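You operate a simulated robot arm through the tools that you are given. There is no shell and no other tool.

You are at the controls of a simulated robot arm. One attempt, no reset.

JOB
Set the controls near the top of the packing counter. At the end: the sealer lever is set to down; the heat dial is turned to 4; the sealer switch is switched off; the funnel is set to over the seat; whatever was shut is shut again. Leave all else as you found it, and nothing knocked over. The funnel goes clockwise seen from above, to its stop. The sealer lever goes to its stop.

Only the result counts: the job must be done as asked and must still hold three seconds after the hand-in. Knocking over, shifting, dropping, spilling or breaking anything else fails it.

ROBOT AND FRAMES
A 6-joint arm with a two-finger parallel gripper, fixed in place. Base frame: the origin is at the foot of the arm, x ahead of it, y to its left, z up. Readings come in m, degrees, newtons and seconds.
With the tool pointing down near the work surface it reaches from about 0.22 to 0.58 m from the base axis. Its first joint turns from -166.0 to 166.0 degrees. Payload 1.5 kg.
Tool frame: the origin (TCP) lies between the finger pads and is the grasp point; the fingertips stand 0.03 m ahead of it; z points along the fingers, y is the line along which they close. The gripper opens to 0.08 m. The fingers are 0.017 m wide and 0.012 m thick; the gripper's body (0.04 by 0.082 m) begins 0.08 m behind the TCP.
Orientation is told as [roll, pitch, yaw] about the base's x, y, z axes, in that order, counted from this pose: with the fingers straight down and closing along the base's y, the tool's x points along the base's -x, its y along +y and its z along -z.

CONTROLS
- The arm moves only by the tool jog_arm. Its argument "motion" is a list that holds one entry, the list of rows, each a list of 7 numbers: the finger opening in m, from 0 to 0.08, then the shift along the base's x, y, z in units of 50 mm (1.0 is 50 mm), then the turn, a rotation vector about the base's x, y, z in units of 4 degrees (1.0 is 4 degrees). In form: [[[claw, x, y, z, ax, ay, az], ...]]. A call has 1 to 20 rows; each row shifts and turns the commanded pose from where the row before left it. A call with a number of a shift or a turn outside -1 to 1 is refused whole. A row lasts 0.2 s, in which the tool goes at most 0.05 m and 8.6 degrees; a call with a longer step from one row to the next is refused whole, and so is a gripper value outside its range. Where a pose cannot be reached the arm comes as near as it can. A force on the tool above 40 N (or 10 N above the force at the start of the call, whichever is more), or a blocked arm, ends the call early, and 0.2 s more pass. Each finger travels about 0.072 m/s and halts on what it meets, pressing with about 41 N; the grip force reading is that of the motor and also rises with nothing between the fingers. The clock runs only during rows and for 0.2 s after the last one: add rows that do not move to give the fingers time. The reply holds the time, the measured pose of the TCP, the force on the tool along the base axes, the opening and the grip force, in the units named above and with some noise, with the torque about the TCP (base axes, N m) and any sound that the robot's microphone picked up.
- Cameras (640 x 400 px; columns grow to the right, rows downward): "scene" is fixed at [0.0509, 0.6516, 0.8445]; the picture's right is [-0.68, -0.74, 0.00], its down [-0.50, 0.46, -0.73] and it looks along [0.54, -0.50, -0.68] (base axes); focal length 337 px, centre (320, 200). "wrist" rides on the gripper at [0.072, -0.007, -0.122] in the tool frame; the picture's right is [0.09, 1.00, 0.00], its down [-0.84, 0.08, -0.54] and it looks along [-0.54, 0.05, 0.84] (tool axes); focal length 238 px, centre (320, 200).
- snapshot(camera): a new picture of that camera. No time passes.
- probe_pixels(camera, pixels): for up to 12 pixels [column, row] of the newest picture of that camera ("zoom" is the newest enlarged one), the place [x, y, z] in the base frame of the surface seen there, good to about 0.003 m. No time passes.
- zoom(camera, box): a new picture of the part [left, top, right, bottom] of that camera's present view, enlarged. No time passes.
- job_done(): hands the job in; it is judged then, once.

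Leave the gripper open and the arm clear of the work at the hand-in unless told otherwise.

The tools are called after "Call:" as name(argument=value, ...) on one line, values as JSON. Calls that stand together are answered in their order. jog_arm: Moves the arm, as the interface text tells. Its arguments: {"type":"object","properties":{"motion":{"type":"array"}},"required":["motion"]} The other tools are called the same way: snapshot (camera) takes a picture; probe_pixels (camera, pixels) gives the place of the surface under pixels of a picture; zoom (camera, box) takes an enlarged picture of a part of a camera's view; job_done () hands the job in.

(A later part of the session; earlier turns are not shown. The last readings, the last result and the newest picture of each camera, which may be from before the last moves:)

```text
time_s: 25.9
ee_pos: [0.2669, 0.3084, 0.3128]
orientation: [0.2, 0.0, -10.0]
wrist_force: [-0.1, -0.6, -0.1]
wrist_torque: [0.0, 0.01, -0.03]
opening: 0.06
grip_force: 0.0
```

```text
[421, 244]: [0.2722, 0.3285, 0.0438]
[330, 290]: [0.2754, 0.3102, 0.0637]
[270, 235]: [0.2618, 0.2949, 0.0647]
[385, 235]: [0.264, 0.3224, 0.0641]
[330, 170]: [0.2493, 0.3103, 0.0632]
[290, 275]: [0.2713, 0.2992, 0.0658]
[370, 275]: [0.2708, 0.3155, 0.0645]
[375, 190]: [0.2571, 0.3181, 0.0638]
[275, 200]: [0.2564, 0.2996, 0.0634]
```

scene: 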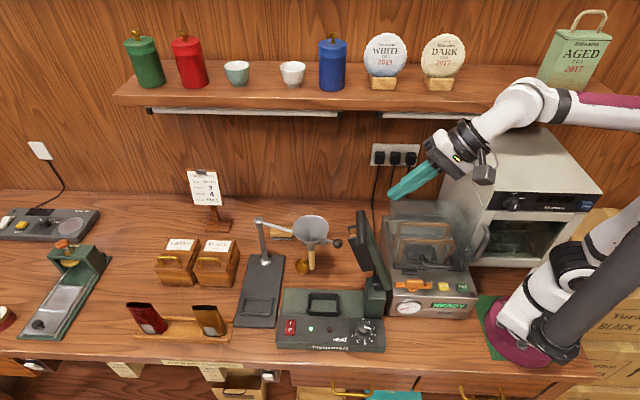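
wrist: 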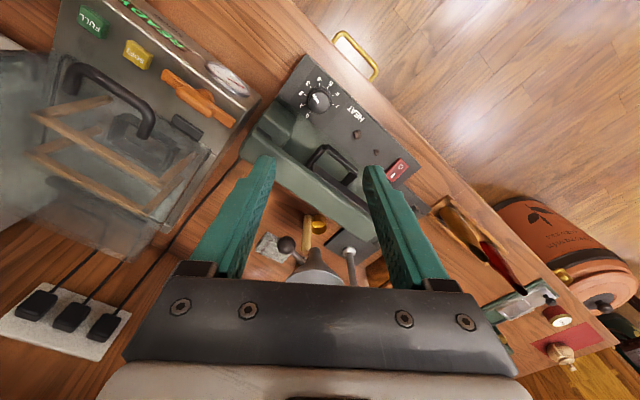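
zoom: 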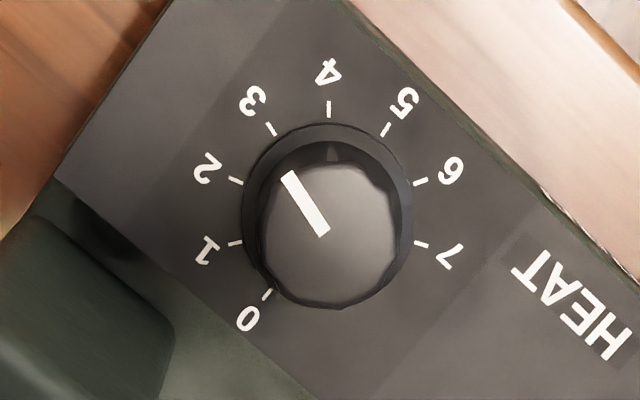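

Both cameras agree the pointer is at 3, with ticks 36° apart and the knob centred near (0.263, 0.308). So it needs a 36° clockwise turn to reach 4. I'll descend with the fingers open and check before gripping.

Call:
jog_arm(motion=[[[0.05, -0.074, 0, -0.93, 0, 0, 0], [0.05, 0, 0, -0.93, 0, 0, 0], [0.05, 0, 0, -0.93, 0, 0, 0], [0.05, 0, 0, -0.93, 0, 0, 0], [0.05, 0, 0, -0.5, 0, 0, 0], [0.05, 0, 0, 0, 0, 0, 0]]])

Call:
snapshot(camera="wrist")

Call:
zoom(camera="scene", box=[320, 250, 440, 360])

```text
time_s: 27.3
ee_pos: [0.2621, 0.3082, 0.1009]
orientation: [0.1, 0.0, -10.1]
wrist_force: [-0.8, -0.4, 0.8]
wrist_torque: [-0.02, -0.03, -0.01]
opening: 0.0502
grip_force: 0.1
```

```text
taken
```

wrist: 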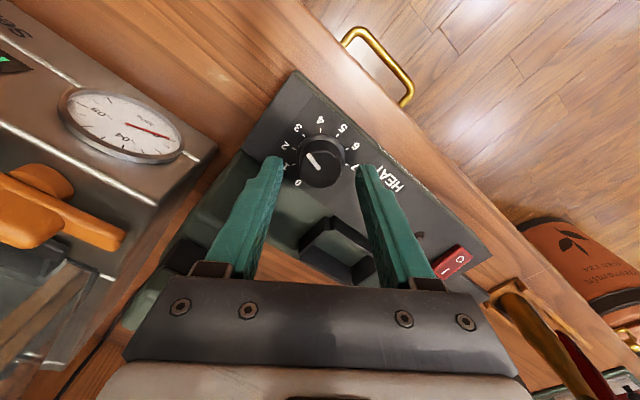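

```text
3.64 times, centred on (380, 305) of scene
```

zoom: 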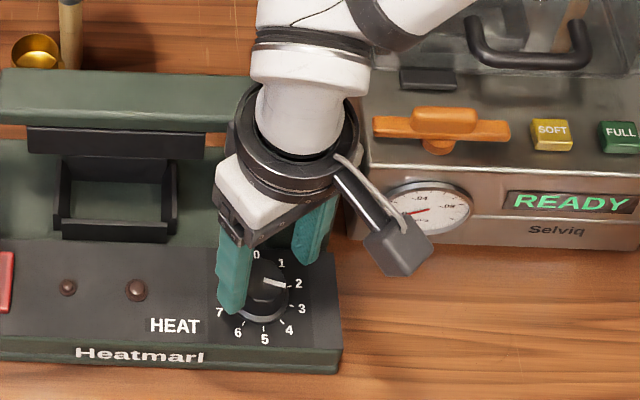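

The knob at (322,160) is centred between the fingertips. I'll lower the last 2 cm, close on the knob and check the grip.

Call:
jog_arm(motion=[[[0.05, 0, 0, -0.22, 0, 0, 0], [0.05, 0, 0, -0.2, 0, 0, 0], [0.03, 0, 0, 0, 0, 0, 0], [0.015, 0, 0, 0, 0, 0, 0], [0.015, 0, 0, 0, 0, 0, 0]]])

Call:
snapshot(camera="wrist")

```text
time_s: 28.5
ee_pos: [0.2631, 0.3088, 0.0789]
orientation: [0.3, 0.1, -10.0]
wrist_force: [2.4, 18.2, -6.2]
wrist_torque: [0.55, -0.02, 0.04]
opening: 0.0363
grip_force: 43.0
```

```text
taken
```

wrist: 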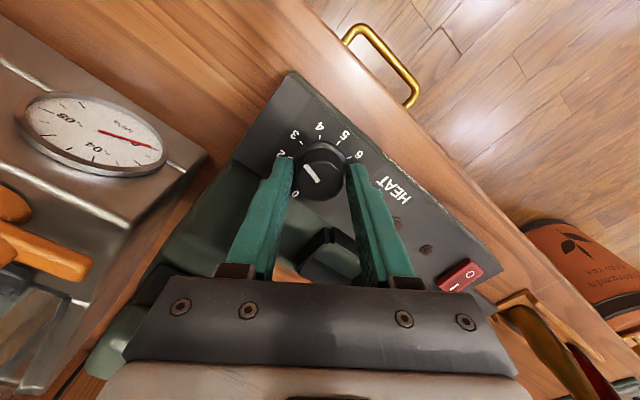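

The fingers closed at 0.036 m, probably on the wider skirt. I'll reopen, rise 6 mm, nudge y slightly to balance the side force, and re-grip on the knob body.

Call:
jog_arm(motion=[[[0.05, 0, 0, 0, 0, 0, 0], [0.05, 0, 0.01, 0.13, 0, 0, 0], [0.03, 0, 0, 0, 0, 0, 0], [0.01, 0, 0, 0, 0, 0, 0], [0.01, 0, 0, 0, 0, 0, 0]]])

Call:
zoom(camera="wrist", box=[260, 100, 400, 220])

```text
time_s: 29.7
ee_pos: [0.2617, 0.3071, 0.0855]
orientation: [0.1, 0.0, -10.1]
wrist_force: [0.9, 2.5, -2.0]
wrist_torque: [0.06, -0.06, 0.01]
opening: 0.0339
grip_force: 40.6
```

```text
3.33 times, centred on (330, 160) of wrist
```

zoom: 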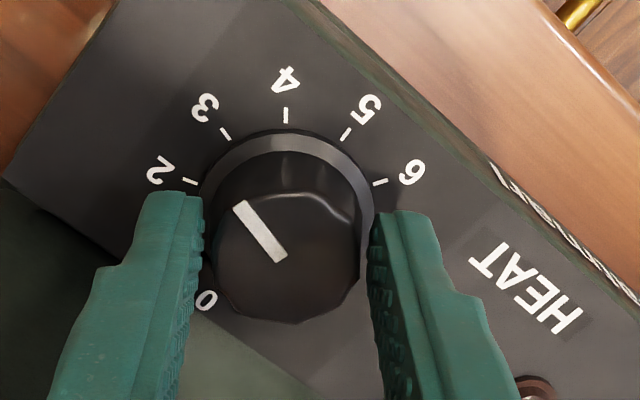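

It's gripped on the knob body with balanced force. I'll turn 36° clockwise.

Call:
jog_arm(motion=[[[0.01, 0, 0, 0, 0, 0, -0.75], [0.01, 0, 0, 0, 0, 0, -0.75], [0.01, 0, 0, 0, 0, 0, -0.75], [0.01, 0, 0, 0, 0, 0, -0.75], [0.01, 0, 0, 0, 0, 0, -0.75], [0.01, 0, 0, 0, 0, 0, -0.75], [0.01, 0, 0, 0, 0, 0, -0.75], [0.01, 0, 0, 0, 0, 0, -0.75], [0.01, 0, 0, 0, 0, 0, -0.75], [0.01, 0, 0, 0, 0, 0, -0.75], [0.01, 0, 0, 0, 0, 0, -0.75], [0.01, 0, 0, 0, 0, 0, -0.75], [0.01, 0, 0, 0, 0, 0, 0]]])

Call:
snapshot(camera="wrist")

Call:
zoom(camera="scene", box=[340, 280, 410, 350])

```text
time_s: 32.2
ee_pos: [0.2642, 0.3085, 0.0879]
orientation: [0.1, 0.0, -44.5]
wrist_force: [-1.1, -2.0, 6.4]
wrist_torque: [-0.36, -0.2, 0.0]
opening: 0.0328
grip_force: 40.8
stopped in row 12: the force on the tool passed its limit at 41 N (the readings are from after the stop); the commanded pose is now the measured one
```

```text
taken
```

wrist: 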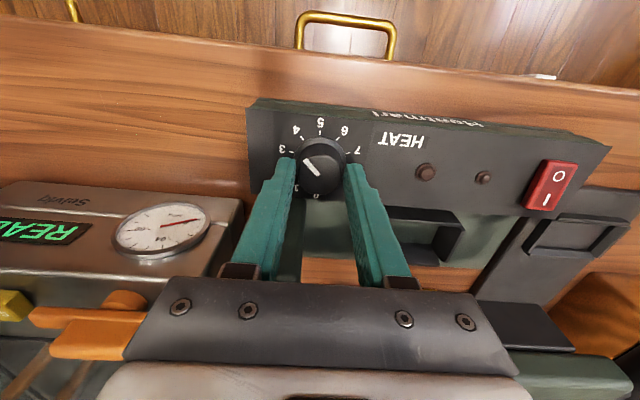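

```text
5.71 times, centred on (375, 315) of scene
```

zoom: 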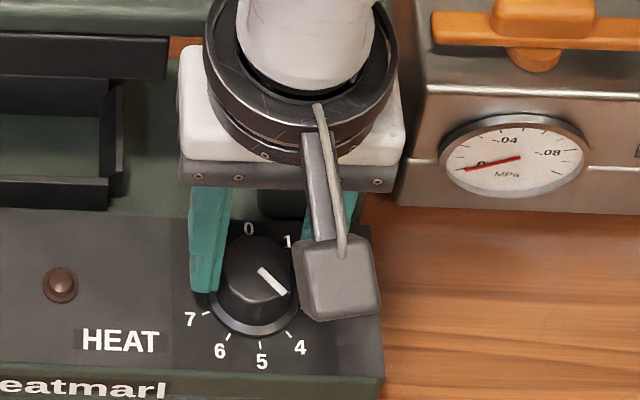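

A force limit ended the turn at −44.5°. I'll open, rise clear and measure the pointer.

Call:
jog_arm(motion=[[[0.05, 0, 0, 0, 0, 0, 0], [0.05, 0, 0, 0, 0, 0, 0], [0.05, 0, 0, 0.6, 0, 0, 0], [0.05, 0, 0, 0.8, 0, 0, 0], [0.05, 0, 0, 0.8, 0, 0, 0], [0.05, 0, 0, 0.8, 0, 0, 0], [0.05, 0, 0, 0, 0, 0, 0]]])

Call:
zoom(camera="scene", box=[340, 300, 400, 350])

Call:
snapshot(camera="wrist")

```text
time_s: 33.8
ee_pos: [0.2622, 0.3091, 0.2399]
orientation: [0.2, 0.0, -44.4]
wrist_force: [-0.4, -0.1, 0.2]
wrist_torque: [-0.02, 0.0, 0.01]
opening: 0.05
grip_force: 0.0
```

```text
8.00 times, centred on (370, 325) of scene
```

zoom: 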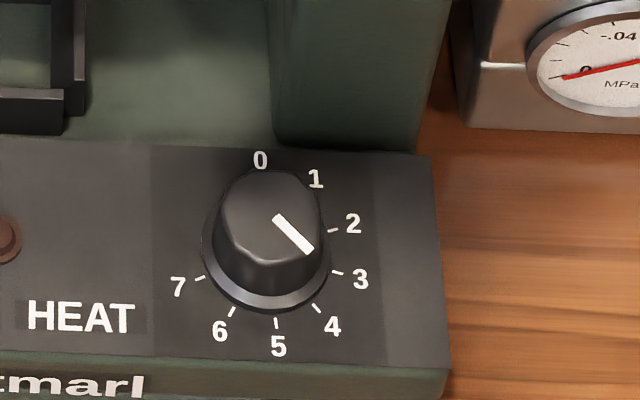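

```text
taken
```

wrist: 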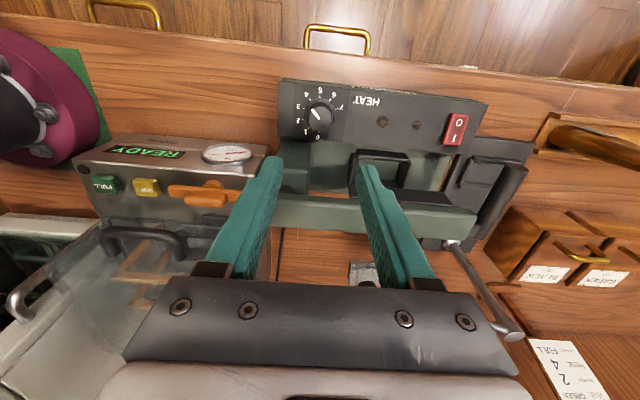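

The pointer moved about 33°. I'll zoom in tightly to measure how far it is from the 4 tick.

Call:
zoom(camera="scene", box=[355, 315, 391, 345])

Call:
zoom(camera="wrist", box=[290, 85, 354, 145])

```text
13.33 times, centred on (373, 330) of scene
```

zoom: 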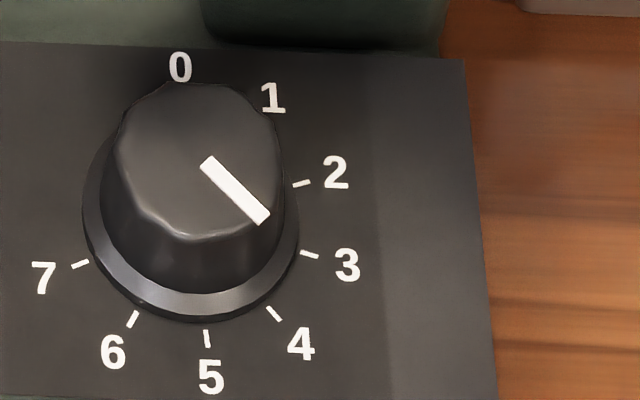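

```text
6.67 times, centred on (322, 115) of wrist
```

zoom: 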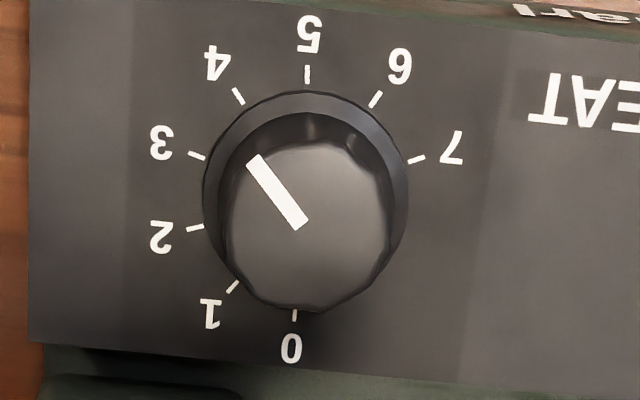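

The pointer is about 3° short of the 4 tick (dash slope 47° against 44.5° in the scene view, 55.5° against 52.7° in the wrist view). I'll re-grip at the same yaw and add a small trim.

Call:
jog_arm(motion=[[[0.05, 0.01, -0.02, -0.8, 0, 0, 0], [0.05, 0, 0, -0.8, 0, 0, 0], [0.05, 0, 0, -0.8, 0, 0, 0], [0.05, 0, 0, -0.66, 0, 0, 0], [0.05, 0, 0, 0, 0, 0, 0], [0.03, 0, 0, 0, 0, 0, 0], [0.01, 0, 0, 0, 0, 0, 0], [0.01, 0, 0, 0, 0, 0, 0]]])

```text
time_s: 35.6
ee_pos: [0.266, 0.3065, 0.0838]
orientation: [0.4, 0.0, -44.4]
wrist_force: [17.1, 17.9, -10.3]
wrist_torque: [0.53, -0.35, -0.04]
opening: 0.0345
grip_force: 41.8
```

The grip holds at 0.0345, with some side force along +s. I'll nudge 1 mm to relax it, then turn about 3.5° clockwise.

Call:
jog_arm(motion=[[[0.01, 0.02, 0.02, 0, 0, 0, 0], [0.01, 0, 0, 0, 0, 0, -0.4], [0.01, 0, 0, 0, 0, 0, -0.45], [0.01, 0, 0, 0, 0, 0, 0]]])

Call:
jog_arm(motion=[[[0.05, 0, 0, 0, 0, 0, 0], [0.05, 0, 0, 0, 0, 0, 0], [0.05, 0, 0, 0.6, 0, 0, 0], [0.05, 0, 0, 0.8, 0, 0, 0], [0.05, 0, 0, 0.8, 0, 0, 0], [0.05, 0, 0, 0.8, 0, 0, 0], [0.05, 0, 0, 0, 0, 0, 0]]])

Call:
zoom(camera="scene", box=[355, 315, 391, 345])

Call:
zoom(camera="wrist", box=[290, 85, 354, 145])

```text
time_s: 36.6
ee_pos: [0.2662, 0.3069, 0.0836]
orientation: [0.0, 0.0, -47.9]
wrist_force: [14.1, -25.8, 25.4]
wrist_torque: [-0.68, -0.37, -0.03]
opening: 0.0341
grip_force: 41.7
```

```text
time_s: 38.2
ee_pos: [0.2663, 0.3091, 0.2351]
orientation: [0.1, 0.0, -47.9]
wrist_force: [0.4, -0.5, 0.1]
wrist_torque: [0.0, 0.02, 0.0]
opening: 0.0501
grip_force: 0.1
```

```text
13.33 times, centred on (373, 330) of scene
```

zoom: 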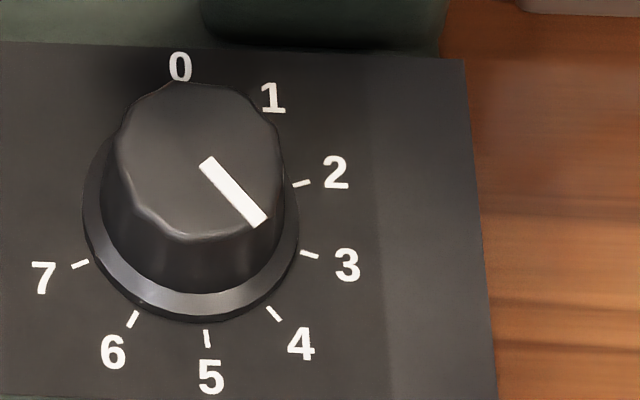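

```text
6.67 times, centred on (322, 115) of wrist
```

zoom: 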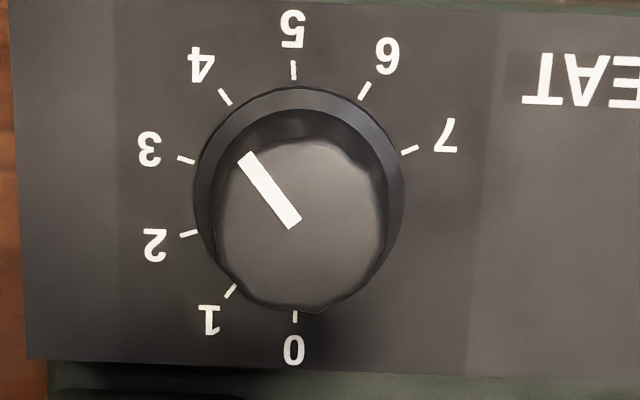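

Both views now show the pointer in line with the 4 tick. Last is the funnel. I'll rise, yaw to about +27° so the fingers close across the knob rod, and hover over the funnel's ball knob near (0.42, 0.25). I'll re-probe the funnel on the way.

Call:
jog_arm(motion=[[[0.05, 0, 0, 0.65, 0, 0, 0.985], [0.05, 0, 0, 0.65, 0, 0, 0.985], [0.05, 0.174, -0.066, 0, 0, 0, 0.985], [0.05, 0.174, -0.066, 0, 0, 0, 0.985], [0.05, 0.174, -0.066, 0, 0, 0, 0.985], [0.05, 0.174, -0.066, 0, 0, 0, 0.985], [0.05, 0.174, -0.066, 0, 0, 0, 0.985], [0.05, 0.174, -0.066, 0, 0, 0, 0.985], [0.05, 0.174, -0.066, 0, 0, 0, 0.985], [0.05, 0.174, -0.066, 0, 0, 0, 0.985], [0.05, 0.174, -0.066, 0, 0, 0, 0.985], [0.05, 0.174, -0.066, 0, 0, 0, 0.985], [0.05, 0.174, -0.066, 0, 0, 0, 0.985], [0.05, 0.174, -0.066, 0, 0, 0, 0.985], [0.05, 0.174, -0.066, 0, 0, 0, 0.985], [0.05, 0.174, -0.066, 0, 0, 0, 0.985], [0.05, 0.174, -0.066, 0, 0, 0, 0.985], [0.05, 0.174, -0.066, 0, 0, 0, 0.985], [0.05, 0.174, -0.066, 0, 0, 0, 0.985], [0.05, 0, 0, 0, 0, 0, 0]]])

Call:
snapshot(camera="wrist")

Call:
zoom(camera="scene", box=[230, 170, 390, 310])

```text
time_s: 42.4
ee_pos: [0.4133, 0.2531, 0.2985]
orientation: [0.1, 0.0, 27.0]
wrist_force: [0.3, 0.3, -0.1]
wrist_torque: [0.01, 0.03, 0.05]
opening: 0.0499
grip_force: 0.0
```

```text
taken
```

wrist: 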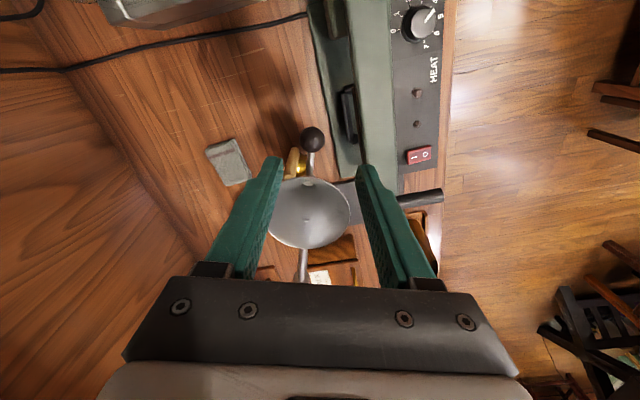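

```text
2.86 times, centred on (310, 240) of scene
```

zoom: 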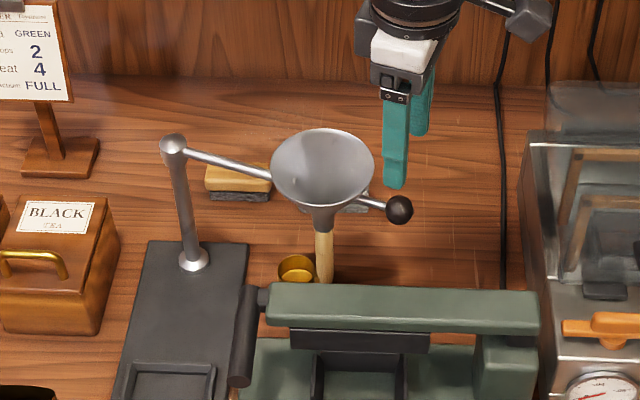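

Next I'll probe the ball knob at wrist (313,138), the rods, the funnel rim and the post, to fix the circle.

Call:
probe_pixels(camera="wrist", pixels=[[313, 138], [313, 131], [304, 138], [322, 138], [312, 160], [312, 170], [310, 184], [352, 210], [310, 246], [272, 210], [303, 262], [302, 276]])

Call:
probe_pixels(camera="zoom", pixels=[[398, 208], [375, 202], [173, 142], [173, 150], [220, 160], [250, 172], [272, 170], [374, 170], [322, 130], [325, 207], [193, 260], [325, 225]])

```text
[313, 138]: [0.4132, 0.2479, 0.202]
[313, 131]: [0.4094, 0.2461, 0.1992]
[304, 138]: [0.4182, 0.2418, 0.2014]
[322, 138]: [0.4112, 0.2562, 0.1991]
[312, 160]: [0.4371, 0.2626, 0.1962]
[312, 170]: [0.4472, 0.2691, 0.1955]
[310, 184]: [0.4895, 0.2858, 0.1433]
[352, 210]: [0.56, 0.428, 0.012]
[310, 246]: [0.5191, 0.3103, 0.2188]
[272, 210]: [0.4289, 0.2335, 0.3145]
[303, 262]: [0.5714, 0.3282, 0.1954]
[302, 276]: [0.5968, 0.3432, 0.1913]
```

```text
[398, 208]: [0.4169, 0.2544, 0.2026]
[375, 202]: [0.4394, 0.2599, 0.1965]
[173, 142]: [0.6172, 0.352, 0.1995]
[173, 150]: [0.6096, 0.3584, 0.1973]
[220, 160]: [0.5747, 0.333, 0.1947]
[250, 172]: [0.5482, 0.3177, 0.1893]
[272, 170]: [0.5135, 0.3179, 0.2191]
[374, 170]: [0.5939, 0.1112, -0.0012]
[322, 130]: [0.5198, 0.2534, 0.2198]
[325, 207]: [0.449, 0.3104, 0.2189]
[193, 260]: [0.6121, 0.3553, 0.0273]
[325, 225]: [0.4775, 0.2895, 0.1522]
```

The circle is now fixed: post at (0.6185, 0.3525), ball at radius 0.227, at angle 206.8°, centre z≈0.190. The seat lies at about 134°. I'll lower the open fingers around the ball and loosely narrow them.

Call:
jog_arm(motion=[[[0.05, 0.058, -0.056, -0.6, 0, 0, 0], [0.05, 0, 0, -0.6, 0, 0, 0], [0.05, 0, 0, -0.61, 0, 0, 0], [0.036, 0, 0, 0, 0, 0, 0], [0.036, 0, 0, 0, 0, 0, 0]]])

Call:
snapshot(camera="wrist")

Call:
zoom(camera="scene", box=[230, 170, 390, 310])

```text
time_s: 43.6
ee_pos: [0.4161, 0.2513, 0.2096]
orientation: [0.1, 0.0, 27.0]
wrist_force: [-0.2, 0.2, -0.3]
wrist_torque: [0.01, -0.02, -0.03]
opening: 0.0362
grip_force: 0.1
```

```text
taken
```

wrist: 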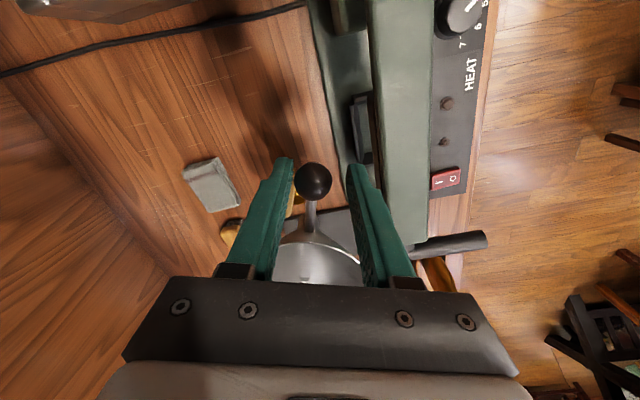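

```text
2.86 times, centred on (310, 240) of scene
```

zoom: 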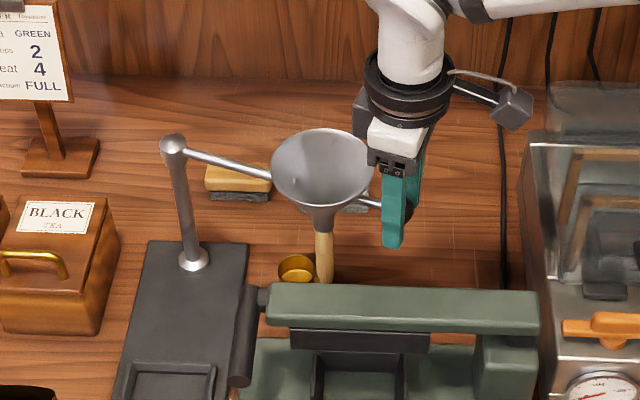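

Before turning, I need to check whether the spout clears the lever: it rides at radius 0.151 from the post and may hang below the lever handle's top at z 0.157. I'll zoom in to probe the spout and the lever's end.

Call:
zoom(camera="scene", box=[285, 225, 335, 265])

Call:
probe_pixels(camera="zoom", pixels=[[320, 160], [320, 180], [320, 200], [320, 215], [320, 230], [320, 245], [320, 260], [320, 275], [310, 230], [335, 230], [325, 290], [325, 320]])

Call:
zoom(camera="scene", box=[285, 260, 335, 310])

```text
10.00 times, centred on (310, 245) of scene
```

zoom: 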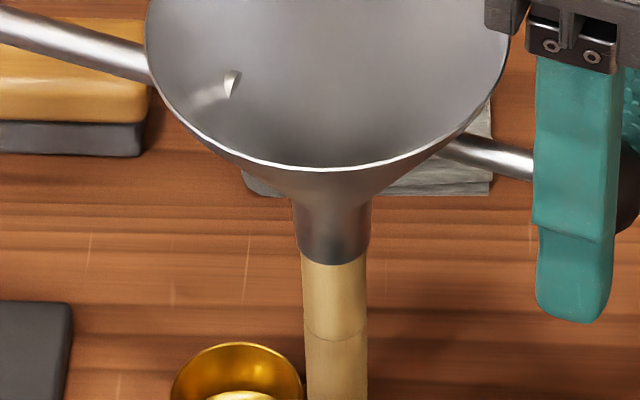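

```text
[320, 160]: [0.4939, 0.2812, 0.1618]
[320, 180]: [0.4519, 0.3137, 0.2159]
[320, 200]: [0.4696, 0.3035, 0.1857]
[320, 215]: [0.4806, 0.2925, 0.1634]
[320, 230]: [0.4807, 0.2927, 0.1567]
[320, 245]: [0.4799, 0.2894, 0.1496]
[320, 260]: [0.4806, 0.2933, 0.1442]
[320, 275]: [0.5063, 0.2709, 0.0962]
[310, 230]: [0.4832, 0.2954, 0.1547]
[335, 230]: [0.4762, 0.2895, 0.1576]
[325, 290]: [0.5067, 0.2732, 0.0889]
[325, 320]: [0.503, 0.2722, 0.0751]
```

```text
8.00 times, centred on (310, 285) of scene
```

zoom: 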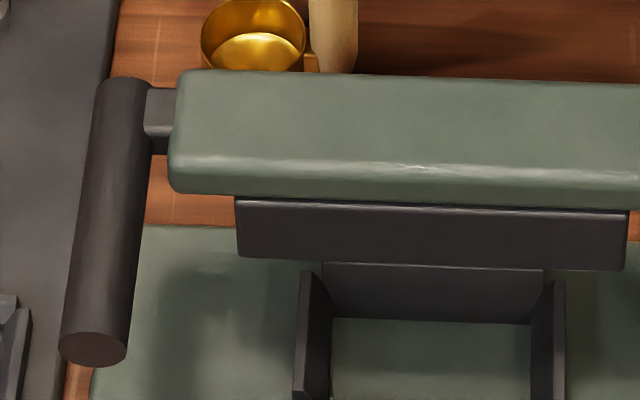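

Call:
probe_pixels(camera="zoom", pixels=[[122, 84], [118, 95], [140, 90], [150, 92], [160, 100], [158, 125], [185, 80], [180, 100], [200, 75], [110, 85], [135, 84], [105, 110]])

Call:
zoom(camera="wrist", box=[260, 140, 500, 290])

```text
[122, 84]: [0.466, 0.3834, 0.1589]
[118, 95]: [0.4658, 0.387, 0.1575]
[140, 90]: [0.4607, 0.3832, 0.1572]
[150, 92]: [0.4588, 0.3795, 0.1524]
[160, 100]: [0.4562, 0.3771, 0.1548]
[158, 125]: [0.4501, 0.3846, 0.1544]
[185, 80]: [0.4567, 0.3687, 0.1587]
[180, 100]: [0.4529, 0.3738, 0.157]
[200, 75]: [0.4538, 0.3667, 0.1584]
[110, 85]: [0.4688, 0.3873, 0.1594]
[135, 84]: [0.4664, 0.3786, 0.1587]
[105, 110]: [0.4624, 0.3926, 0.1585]
```

```text
2.67 times, centred on (380, 215) of wrist
```

zoom: 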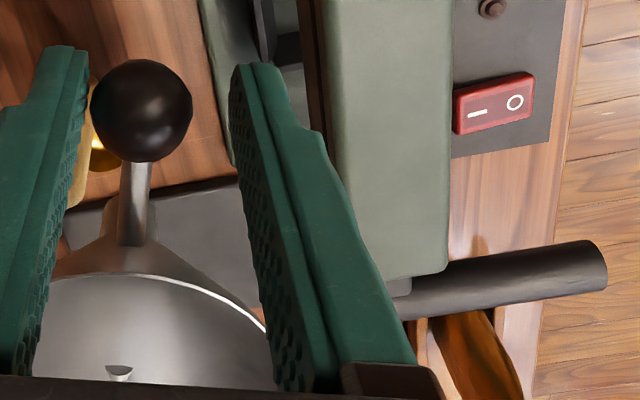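

This matters: the handle's end is only about 0.154 m from the post. The spout's outer edge sweeps to about 0.159 m, and its bottom (z≈0.142) hangs below the handle's top (z≈0.157), so the lowered lever would block the funnel. The lever must be up while the funnel passes, then go back down. First I'll check the arm's shape so the forearm clears the raised lever.

Call:
snapshot(camera="scene")

```text
taken
```

scene: 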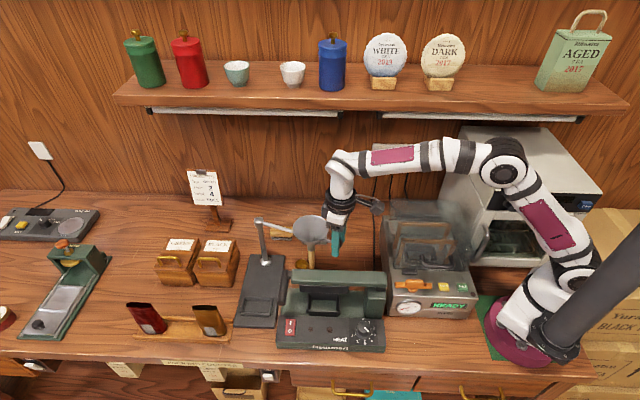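

Call:
probe_pixels(camera="scene", pixels=[[504, 163], [480, 158], [440, 155], [400, 156], [370, 160], [345, 165], [338, 185], [345, 153], [540, 215], [575, 270], [400, 166], [440, 172]])

```text
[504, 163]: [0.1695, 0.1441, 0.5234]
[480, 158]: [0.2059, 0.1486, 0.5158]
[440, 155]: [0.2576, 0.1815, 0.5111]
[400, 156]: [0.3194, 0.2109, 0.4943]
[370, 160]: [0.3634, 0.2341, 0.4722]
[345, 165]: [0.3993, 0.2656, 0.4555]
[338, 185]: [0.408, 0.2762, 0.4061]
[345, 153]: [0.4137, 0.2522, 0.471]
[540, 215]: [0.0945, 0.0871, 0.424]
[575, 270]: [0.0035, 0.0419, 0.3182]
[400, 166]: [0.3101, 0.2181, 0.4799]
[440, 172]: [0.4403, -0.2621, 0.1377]
```

The arm geometry shows I can do this in three steps:
1. Raise the lever by gripping its handle.
2. Push the funnel round by its rim, with the forearm passing about 3 cm above the raised handle.
3. Lower the lever again.

First I'll lift off the ball and move towards the lever handle with yaw −45°.

Call:
jog_arm(motion=[[[0.05, 0, 0, 0.6, 0, 0, 0], [0.05, 0, 0, 0.6, 0, 0, 0], [0.05, -0.0456, 0.138, 0, 0, 0, -1], [0.05, -0.0456, 0.138, 0, 0, 0, -1], [0.05, -0.0456, 0.138, 0, 0, 0, -1], [0.05, -0.0456, 0.138, 0, 0, 0, -1], [0.05, -0.0456, 0.138, 0, 0, 0, -1], [0.05, -0.0456, 0.138, 0, 0, 0, -1], [0.05, -0.0456, 0.138, 0, 0, 0, -1], [0.05, -0.0456, 0.138, 0, 0, 0, -1], [0.05, -0.0456, 0.138, 0, 0, 0, -1], [0.05, -0.0456, 0.138, 0, 0, 0, -1], [0.05, -0.0456, 0.138, 0, 0, 0, -1], [0.05, -0.0456, 0.138, 0, 0, 0, -1], [0.05, -0.0456, 0.138, 0, 0, 0, -1], [0.05, -0.0456, 0.138, 0, 0, 0, -1], [0.05, -0.0456, 0.138, 0, 0, 0, -1], [0.05, -0.0456, 0.138, 0, 0, 0, -1], [0.05, -0.0456, 0.138, 0, 0, 0, -1], [0.05, -0.0456, 0.138, 0, 0, 0, -1]]])

```text
time_s: 47.8
ee_pos: [0.3752, 0.3742, 0.2687]
orientation: [0.1, -0.1, -45.2]
wrist_force: [-0.4, 0.2, -0.1]
wrist_torque: [0.0, 0.03, -0.03]
opening: 0.05
grip_force: 0.1
```

Next I'll tilt 15° outward and come to a point above the handle.

Call:
jog_arm(motion=[[[0.05, 0.177, 0.177, -0.25, 0.663, -0.663, 0], [0.05, 0.177, 0.177, -0.25, 0.663, -0.663, 0], [0.05, 0.177, 0.177, -0.25, 0.663, -0.663, 0], [0.05, 0.177, 0.177, -0.25, 0.663, -0.663, 0], [0.05, 0, 0, 0, 0, 0, 0]]])

Call:
snapshot(camera="wrist")

Call:
zoom(camera="scene", box=[230, 200, 390, 340])

```text
time_s: 49.0
ee_pos: [0.4089, 0.4088, 0.2203]
orientation: [15.1, -0.1, -45.0]
wrist_force: [1.0, 0.9, -0.8]
wrist_torque: [-0.01, -0.02, -0.03]
opening: 0.0499
grip_force: 0.0
```

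```text
taken
```

wrist: 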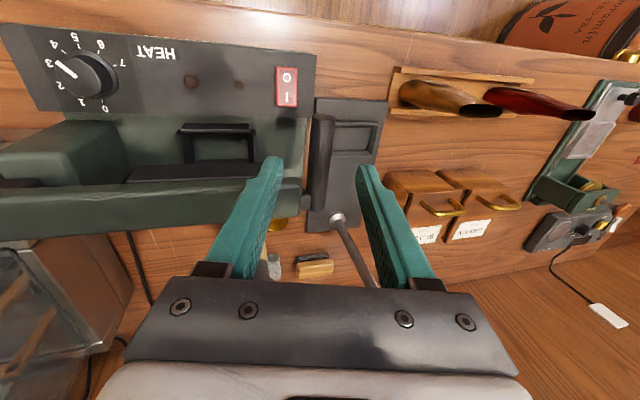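

```text
2.86 times, centred on (310, 270) of scene
```

zoom: 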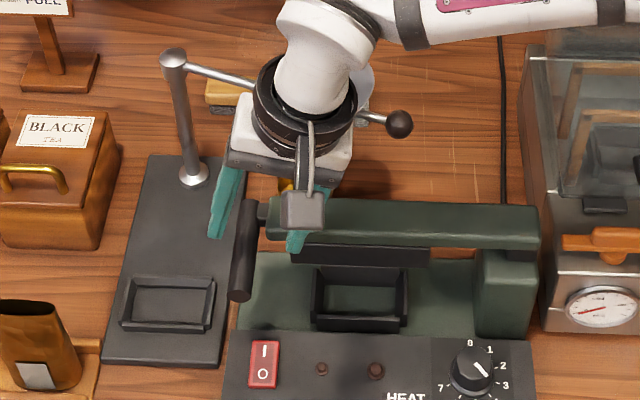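

The fingers straddle the handle (wrist view x≈320). I'll descend along the tool axis and close on it.

Call:
jog_arm(motion=[[[0.05, 0.0886, 0.0886, -0.425, 0, 0, 0], [0.05, 0.0886, 0.0886, -0.425, 0, 0, 0], [0.05, 0.0886, 0.0886, -0.425, 0, 0, 0], [0.05, 0, 0, 0, 0, 0, 0], [0.03, 0, 0, 0, 0, 0, 0], [0.015, 0, 0, 0, 0, 0, 0], [0.015, 0, 0, 0, 0, 0, 0]]])

Call:
snapshot(camera="wrist")

```text
time_s: 50.6
ee_pos: [0.424, 0.4219, 0.155]
orientation: [15.1, 0.0, -45.0]
wrist_force: [5.2, 5.0, 0.4]
wrist_torque: [0.01, -0.09, -0.02]
opening: 0.0212
grip_force: 3.0
```

```text
taken
```

wrist: 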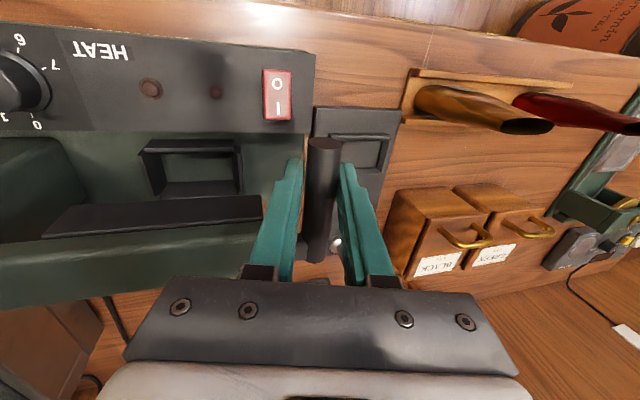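

I have the handle (0.021 m). I'll lift it along its arc, the first part in half-steps while watching the force.

Call:
jog_arm(motion=[[[0.01, 0, 0, 0, 0, 0, 0], [0.01, -0.022, -0.022, 0.268, 0, 0, 0], [0.01, -0.023, -0.023, 0.268, 0, 0, 0], [0.01, -0.048, -0.048, 0.283, 0, 0, 0], [0.01, -0.048, -0.048, 0.283, 0, 0, 0], [0.01, -0.072, -0.072, 0.272, 0, 0, 0], [0.01, -0.072, -0.072, 0.272, 0, 0, 0]]])

Call:
zoom(camera="scene", box=[230, 180, 410, 340])

```text
time_s: 52.2
ee_pos: [0.409, 0.4093, 0.2359]
orientation: [15.0, 0.1, -45.0]
wrist_force: [8.1, 11.7, 5.3]
wrist_torque: [0.0, -0.25, 0.0]
opening: 0.0227
grip_force: 7.0
```

```text
2.50 times, centred on (320, 260) of scene
```

zoom: 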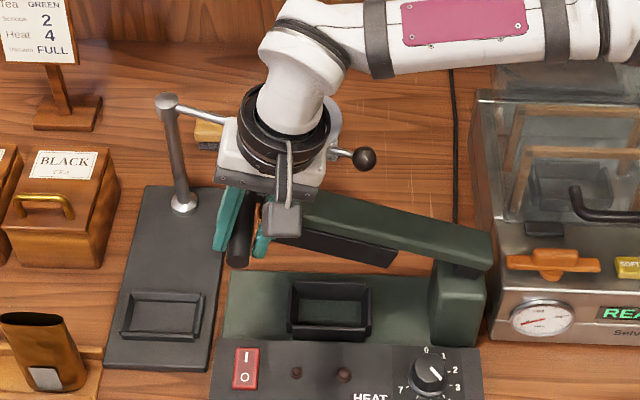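

The lever is rising with the grip. I'll continue along the arc.

Call:
jog_arm(motion=[[[0.01, -0.095, -0.095, 0.258, 0, 0, 0], [0.01, -0.095, -0.095, 0.258, 0, 0, 0], [0.01, -0.117, -0.117, 0.239, 0, 0, 0], [0.01, -0.117, -0.117, 0.239, 0, 0, 0], [0.01, -0.136, -0.136, 0.218, 0, 0, 0], [0.01, -0.136, -0.136, 0.218, 0, 0, 0], [0.01, -0.154, -0.154, 0.192, 0, 0, 0], [0.01, -0.154, -0.154, 0.192, 0, 0, 0]]])

Call:
zoom(camera="scene", box=[230, 160, 410, 340])

```text
time_s: 54.0
ee_pos: [0.3569, 0.3581, 0.3256]
orientation: [14.8, 0.0, -45.1]
wrist_force: [0.7, -23.9, -22.4]
wrist_torque: [-0.11, -0.09, 0.06]
opening: 0.0199
grip_force: 34.5
```

```text
2.22 times, centred on (320, 250) of scene
```

zoom: 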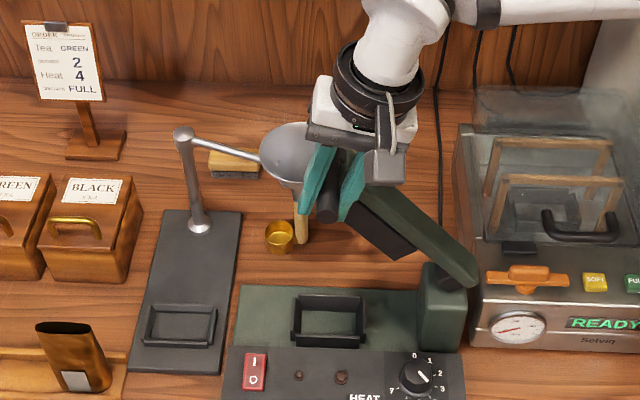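

The force is purely radial, so my arc is a few millimetres too wide. I'll correct inward and continue upward.

Call:
jog_arm(motion=[[[0.01, -0.197, -0.197, 0.105, 0, 0, 0], [0.01, -0.19, -0.19, 0.135, 0, 0, 0], [0.01, -0.19, -0.19, 0.12, 0, 0, 0], [0.01, -0.19, -0.19, 0.12, 0, 0, 0]]])

Call:
zoom(camera="scene", box=[230, 140, 410, 320])

```text
time_s: 55.0
ee_pos: [0.32, 0.3204, 0.354]
orientation: [15.2, 0.3, -44.9]
wrist_force: [-0.1, 14.7, 25.2]
wrist_torque: [0.05, -0.01, 0.03]
opening: 0.0198
grip_force: 32.8
```

```text
2.22 times, centred on (320, 230) of scene
```

zoom: 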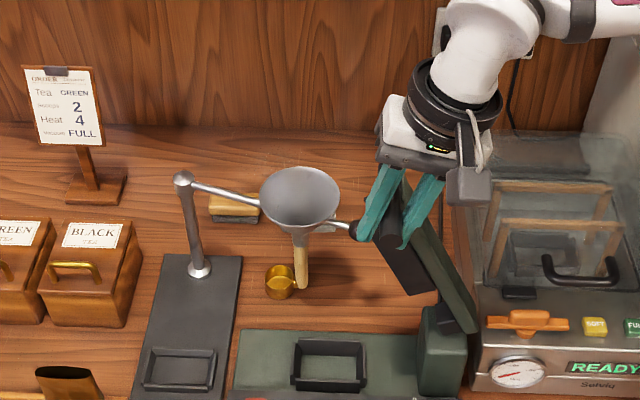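

Nearly up. Two more small rows toward the original rest position, with slightly more rise.

Call:
jog_arm(motion=[[[0.01, -0.1, -0.1, 0.13, 0, 0, 0], [0.01, -0.12, -0.12, 0.11, 0, 0, 0], [0.01, 0, 0, 0, 0, 0, 0]]])

Call:
zoom(camera="scene", box=[230, 140, 410, 320])

```text
time_s: 55.8
ee_pos: [0.3098, 0.3074, 0.3609]
orientation: [14.8, -0.1, -44.9]
wrist_force: [-11.5, -0.4, -25.5]
wrist_torque: [0.05, -0.04, 0.04]
opening: 0.0192
grip_force: 33.5
```

```text
2.22 times, centred on (320, 230) of scene
```

zoom: 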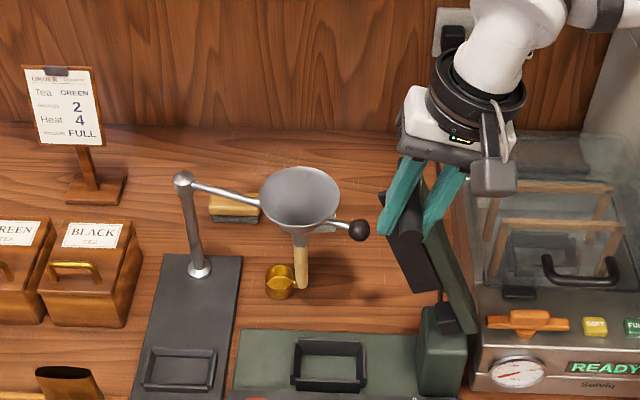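

I'll take one more small step inward, then open and see if the lever stays up.

Call:
jog_arm(motion=[[[0.01, -0.08, -0.08, 0, 0, 0, 0], [0.01, 0, 0, 0, 0, 0, 0], [0.03, 0, 0, 0, 0, 0, 0], [0.05, 0, 0, 0, 0, 0, 0], [0.05, 0, 0, 0, 0, 0, 0], [0.05, 0, 0, 0, 0, 0, 0]]])

Call:
snapshot(camera="wrist")

Call:
zoom(camera="scene", box=[230, 140, 410, 320])

```text
time_s: 57.2
ee_pos: [0.3058, 0.3043, 0.3625]
orientation: [15.1, 0.0, -45.0]
wrist_force: [0.2, -0.2, -0.1]
wrist_torque: [0.03, 0.03, -0.02]
opening: 0.0499
grip_force: 0.1
```

```text
taken
```

wrist: 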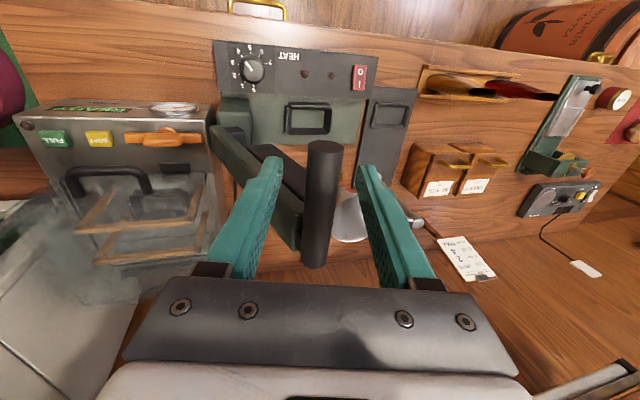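

```text
2.22 times, centred on (320, 230) of scene
```

zoom: 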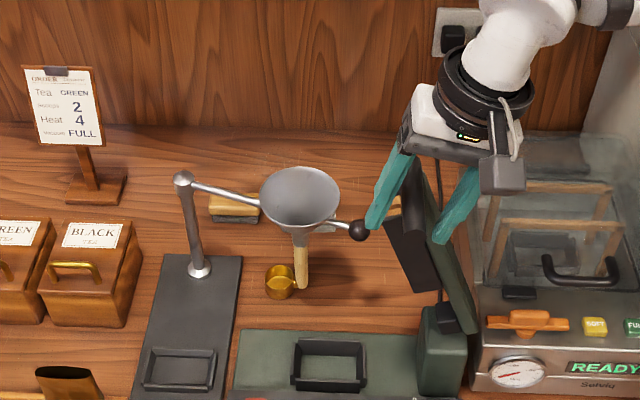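

The lever stays up on its own. I'll lift off the handle, close the fingers, tilt to 20°, and travel over to the funnel's trailing side near (0.52, 0.21). First I'll check the shelf edge for clearance.

Call:
probe_pixels(camera="scene", pixels=[[300, 100], [400, 108], [350, 103], [300, 113], [330, 80], [250, 100]])

Call:
jog_arm(motion=[[[0.05, -0.13, -0.13, 0.7, 0, 0, 0], [0.05, -0.13, -0.13, 0.7, 0, 0, 0], [0.02, 0, 0, 0, 0.442, -0.442, 0], [0, 0, 0, 0, 0.442, -0.442, 0], [0, 0, 0, 0, 0, 0, 0]]])

```text
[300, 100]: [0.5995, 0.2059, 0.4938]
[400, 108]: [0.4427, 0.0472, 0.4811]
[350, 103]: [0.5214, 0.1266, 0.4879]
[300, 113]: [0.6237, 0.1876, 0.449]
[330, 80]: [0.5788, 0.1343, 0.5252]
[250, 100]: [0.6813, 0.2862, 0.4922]
```

```text
time_s: 58.4
ee_pos: [0.2938, 0.2909, 0.4327]
orientation: [20.1, 0.0, -45.0]
wrist_force: [-0.4, -0.1, -0.9]
wrist_torque: [-0.02, -0.03, 0.02]
opening: 0.0001
grip_force: 21.1
```

The shelf's front edge (v≈0.278, z≈0.45–0.50) would crowd the wrist at the funnel's far side. So I'll drive the first part by straddling the ball knob, with the top leaned toward the post to clear the raised lever, then push the rim for the rest. First I'll untilt, slide past the lever, and yaw.

Call:
jog_arm(motion=[[[0, 0.305, -0.284, 0, -0.707, 0.707, 0], [0, 0.305, -0.284, 0, -0.707, 0.707, 0], [0, 0.305, -0.284, 0, -0.707, 0.707, 0], [0, 0.305, -0.284, 0, -0.707, 0.707, 0], [0, 0.305, -0.284, 0, -0.707, 0.707, 0], [0, 0, 0, 0, 0, 0, 1], [0, 0, 0, 0, 0, 0, 1], [0, 0, 0, 0, 0, 0, 1], [0, 0, 0, 0, 0, 0, 1], [0, 0, 0, 0, 0, 0, 1], [0, 0, 0, 0, 0, 0, 1], [0, 0, 0, 0, 0, 0, 1], [0, 0, 0, 0, 0, 0, 1], [0, 0, 0, 0, 0, 0, 1], [0, 0, 0, 0, 0, 0, 1], [0.02, 0, 0, 0, 0, 0, 1], [0.05, 0, 0, 0, 0, 0, 1], [0.05, 0, 0, 0, 0, 0, 1], [0.05, 0, 0, 0, 0, 0, 1], [0.05, 0, 0, 0, 0, 0, 1]]])

```text
time_s: 62.6
ee_pos: [0.3676, 0.2202, 0.4338]
orientation: [0.1, 0.1, 15.1]
wrist_force: [-0.6, 0.0, 0.4]
wrist_torque: [0.02, -0.01, 0.01]
opening: 0.0498
grip_force: 0.0
```

Call:
jog_arm(motion=[[[0.05, 0.3, 0.16, -0.3, 0, 0, 0.975], [0.05, 0.28, 0.16, -0.6, 0, 0, 0.975], [0.05, 0.26, 0.16, -0.9, 0, 0, 0.975], [0.05, 0.2, 0.16, -0.88, 0, 0, 0], [0.05, 0, 0, 0, -0.451, 0.8926, 0], [0.05, 0, 0, 0, -0.451, 0.8926, 0], [0.05, 0, 0, 0, -0.451, 0.8926, 0], [0.05, 0, 0, 0, 0, 0, 0]]])

Call:
snapshot(camera="wrist")

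Call:
zoom(camera="scene", box=[250, 120, 410, 280])

```text
time_s: 64.4
ee_pos: [0.4193, 0.2474, 0.2999]
orientation: [-0.9, 11.1, 27.6]
wrist_force: [-0.6, -0.6, 0.2]
wrist_torque: [-0.02, 0.04, 0.01]
opening: 0.0502
grip_force: 0.1
out of reach, approached as far as the arm can: row 7
```

```text
taken
```

wrist: 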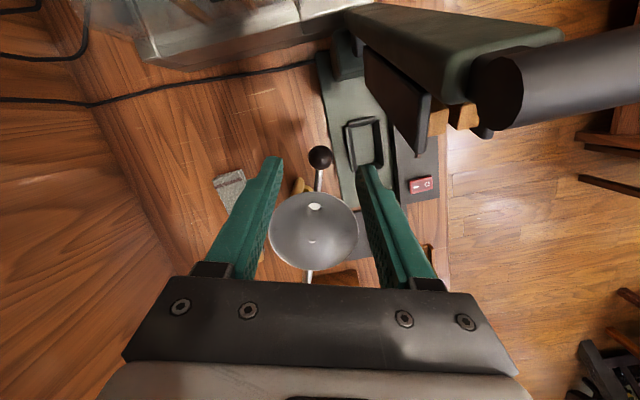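

```text
2.50 times, centred on (330, 200) of scene
```

zoom: 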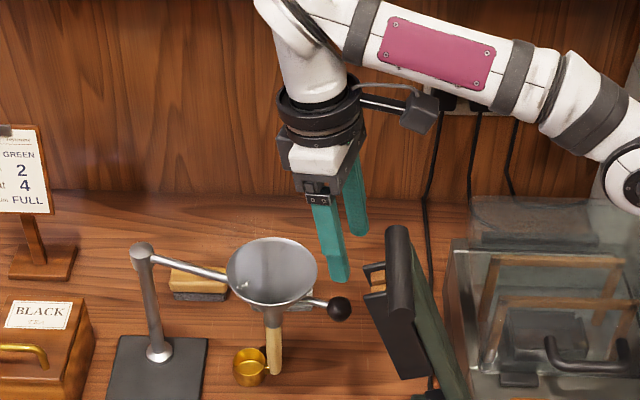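

The wrist camera would come too near the raised lever if I dragged the ball from here. A better way is to put the closed fingertips inside the funnel cone and push its inner wall, which keeps everything clear of the lever and shelf. I'll reorient to yaw −45° first.

Call:
jog_arm(motion=[[[0.03, 0, 0, 0.2, 0.428, -0.82, 0], [0, 0, 0, 0.2, 0.428, -0.82, 0], [0, 0, 0, 0.2, 0.428, -0.82, 0], [0, 0, 0, 0, 0, 0, -1], [0, 0, 0, 0, 0, 0, -1], [0, 0, 0, 0, 0, 0, -1], [0, 0, 0, 0, 0, 0, -1], [0, 0, 0, 0, 0, 0, -1], [0, 0, 0, 0, 0, 0, -1], [0, 0, 0, 0, 0, 0, -1], [0, 0, 0, 0, 0, 0, -1], [0, 0, 0, 0, 0, 0, -1], [0, 0, 0, 0, 0, 0, -1], [0, 0, 0, 0, 0, 0, -1], [0, 0, 0, 0, 0, 0, -1], [0, 0, 0, 0, 0, 0, -1], [0, 0, 0, 0, 0, 0, -1], [0, 0, 0, 0, 0, 0, -1], [0, 0, 0, 0, 0, 0, -1], [0, 0, 0, 0, 0, 0, -1]]])

```text
time_s: 68.6
ee_pos: [0.4193, 0.248, 0.3325]
orientation: [0.1, 1.0, -41.4]
wrist_force: [0.3, 0.5, -0.2]
wrist_torque: [0.03, 0.02, -0.03]
opening: 0.0002
grip_force: 21.2
```

Call:
jog_arm(motion=[[[0, 0, 0, 0, 0, 0, -0.9], [0, 0.235, 0.196, 0, 0.707, -0.707, 0], [0, 0.235, 0.196, 0, 0.707, -0.707, 0], [0, 0.235, 0.196, 0, 0.707, -0.707, 0], [0, 0.235, 0.196, -0.3, 0.707, -0.707, 0], [0, 0.235, 0.196, -0.35, 0.707, -0.707, 0], [0, 0, 0, 0, 0, 0, 0]]])

Call:
snapshot(camera="wrist")

Call:
zoom(camera="scene", box=[240, 120, 420, 280])

```text
time_s: 70.2
ee_pos: [0.4787, 0.2959, 0.2981]
orientation: [20.3, 0.9, -44.6]
wrist_force: [-0.1, -0.1, -0.3]
wrist_torque: [0.02, 0.0, -0.03]
opening: 0.0
grip_force: 21.1
```

```text
taken
```

wrist: 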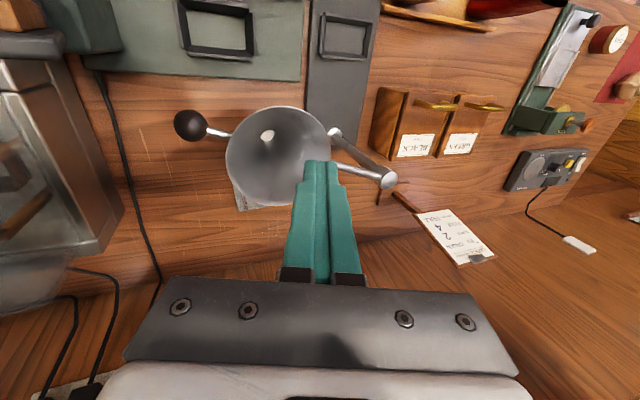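

```text
2.50 times, centred on (330, 200) of scene
```

zoom: 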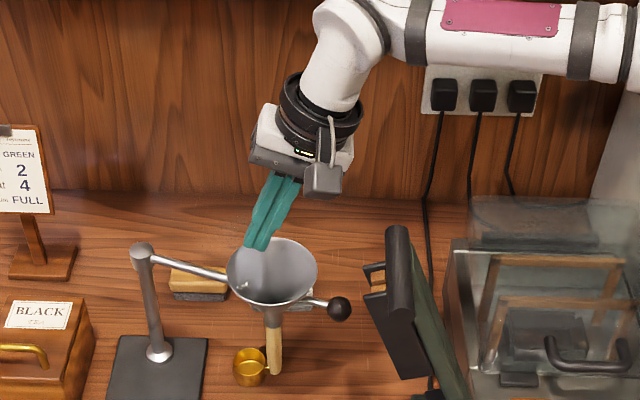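

The tips are above the funnel mouth. I'll centre them slightly and lower them about 2 cm into the cone.

Call:
jog_arm(motion=[[[0, -0.06, -0.1, -0.4, 0, 0, 0], [0, -0.06, -0.1, -0.5, 0, 0, 0], [0, 0, 0, -0.46, 0, 0, 0], [0, 0, 0, 0, 0, 0, 0]]])

Call:
zoom(camera="scene", box=[240, 150, 400, 290])

Call:
snapshot(camera="wrist")

```text
time_s: 71.2
ee_pos: [0.4718, 0.2859, 0.231]
orientation: [20.2, 0.7, -44.6]
wrist_force: [-0.1, 0.2, -0.4]
wrist_torque: [-0.02, 0.01, 0.02]
opening: 0.0
grip_force: 21.6
```

```text
2.86 times, centred on (320, 220) of scene
```

zoom: 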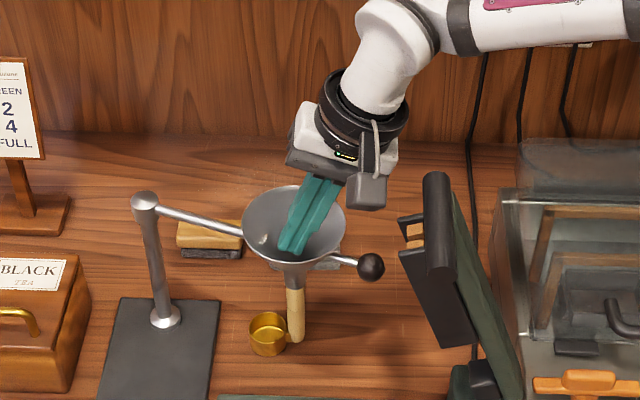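

```text
taken
```

wrist: 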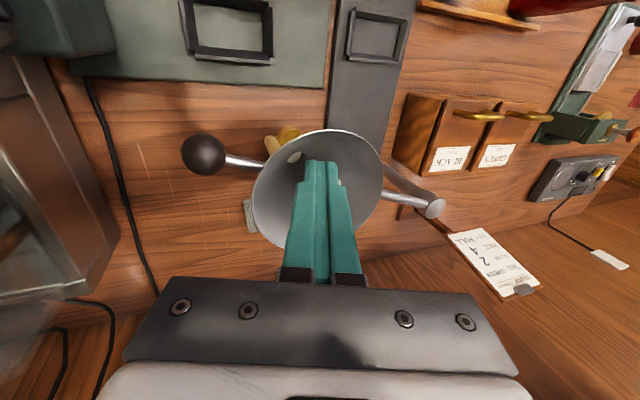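

The tips are inside the cone and touching nothing. I'll start pushing clockwise along the arc in small steps.

Call:
jog_arm(motion=[[[0, -0.05, 0.109, 0, 0, 0, 0], [0, -0.05, 0.109, 0, 0, 0, 0], [0, -0.047, 0.176, 0, 0, 0, 0], [0, -0.047, 0.176, 0, 0, 0, 0], [0, -0.029, 0.21, 0, 0, 0, 0], [0, -0.029, 0.21, 0, 0, 0, 0]]])

Call:
zoom(camera="scene", box=[240, 150, 400, 290])

```text
time_s: 72.6
ee_pos: [0.4591, 0.3355, 0.2317]
orientation: [20.3, 0.7, -44.6]
wrist_force: [0.3, -0.5, -0.8]
wrist_torque: [0.0, -0.01, 0.0]
opening: 0.0
grip_force: 20.9
```

```text
2.86 times, centred on (320, 220) of scene
```

zoom: 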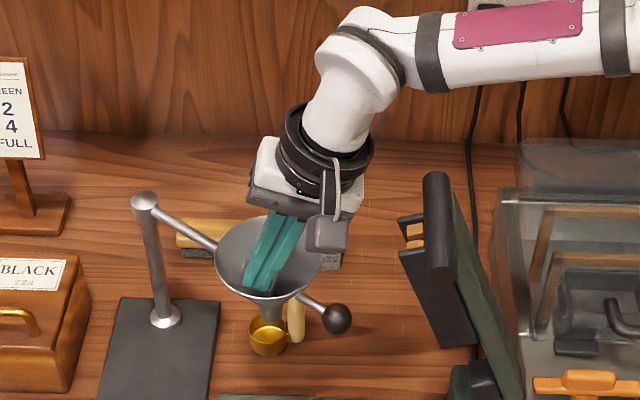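

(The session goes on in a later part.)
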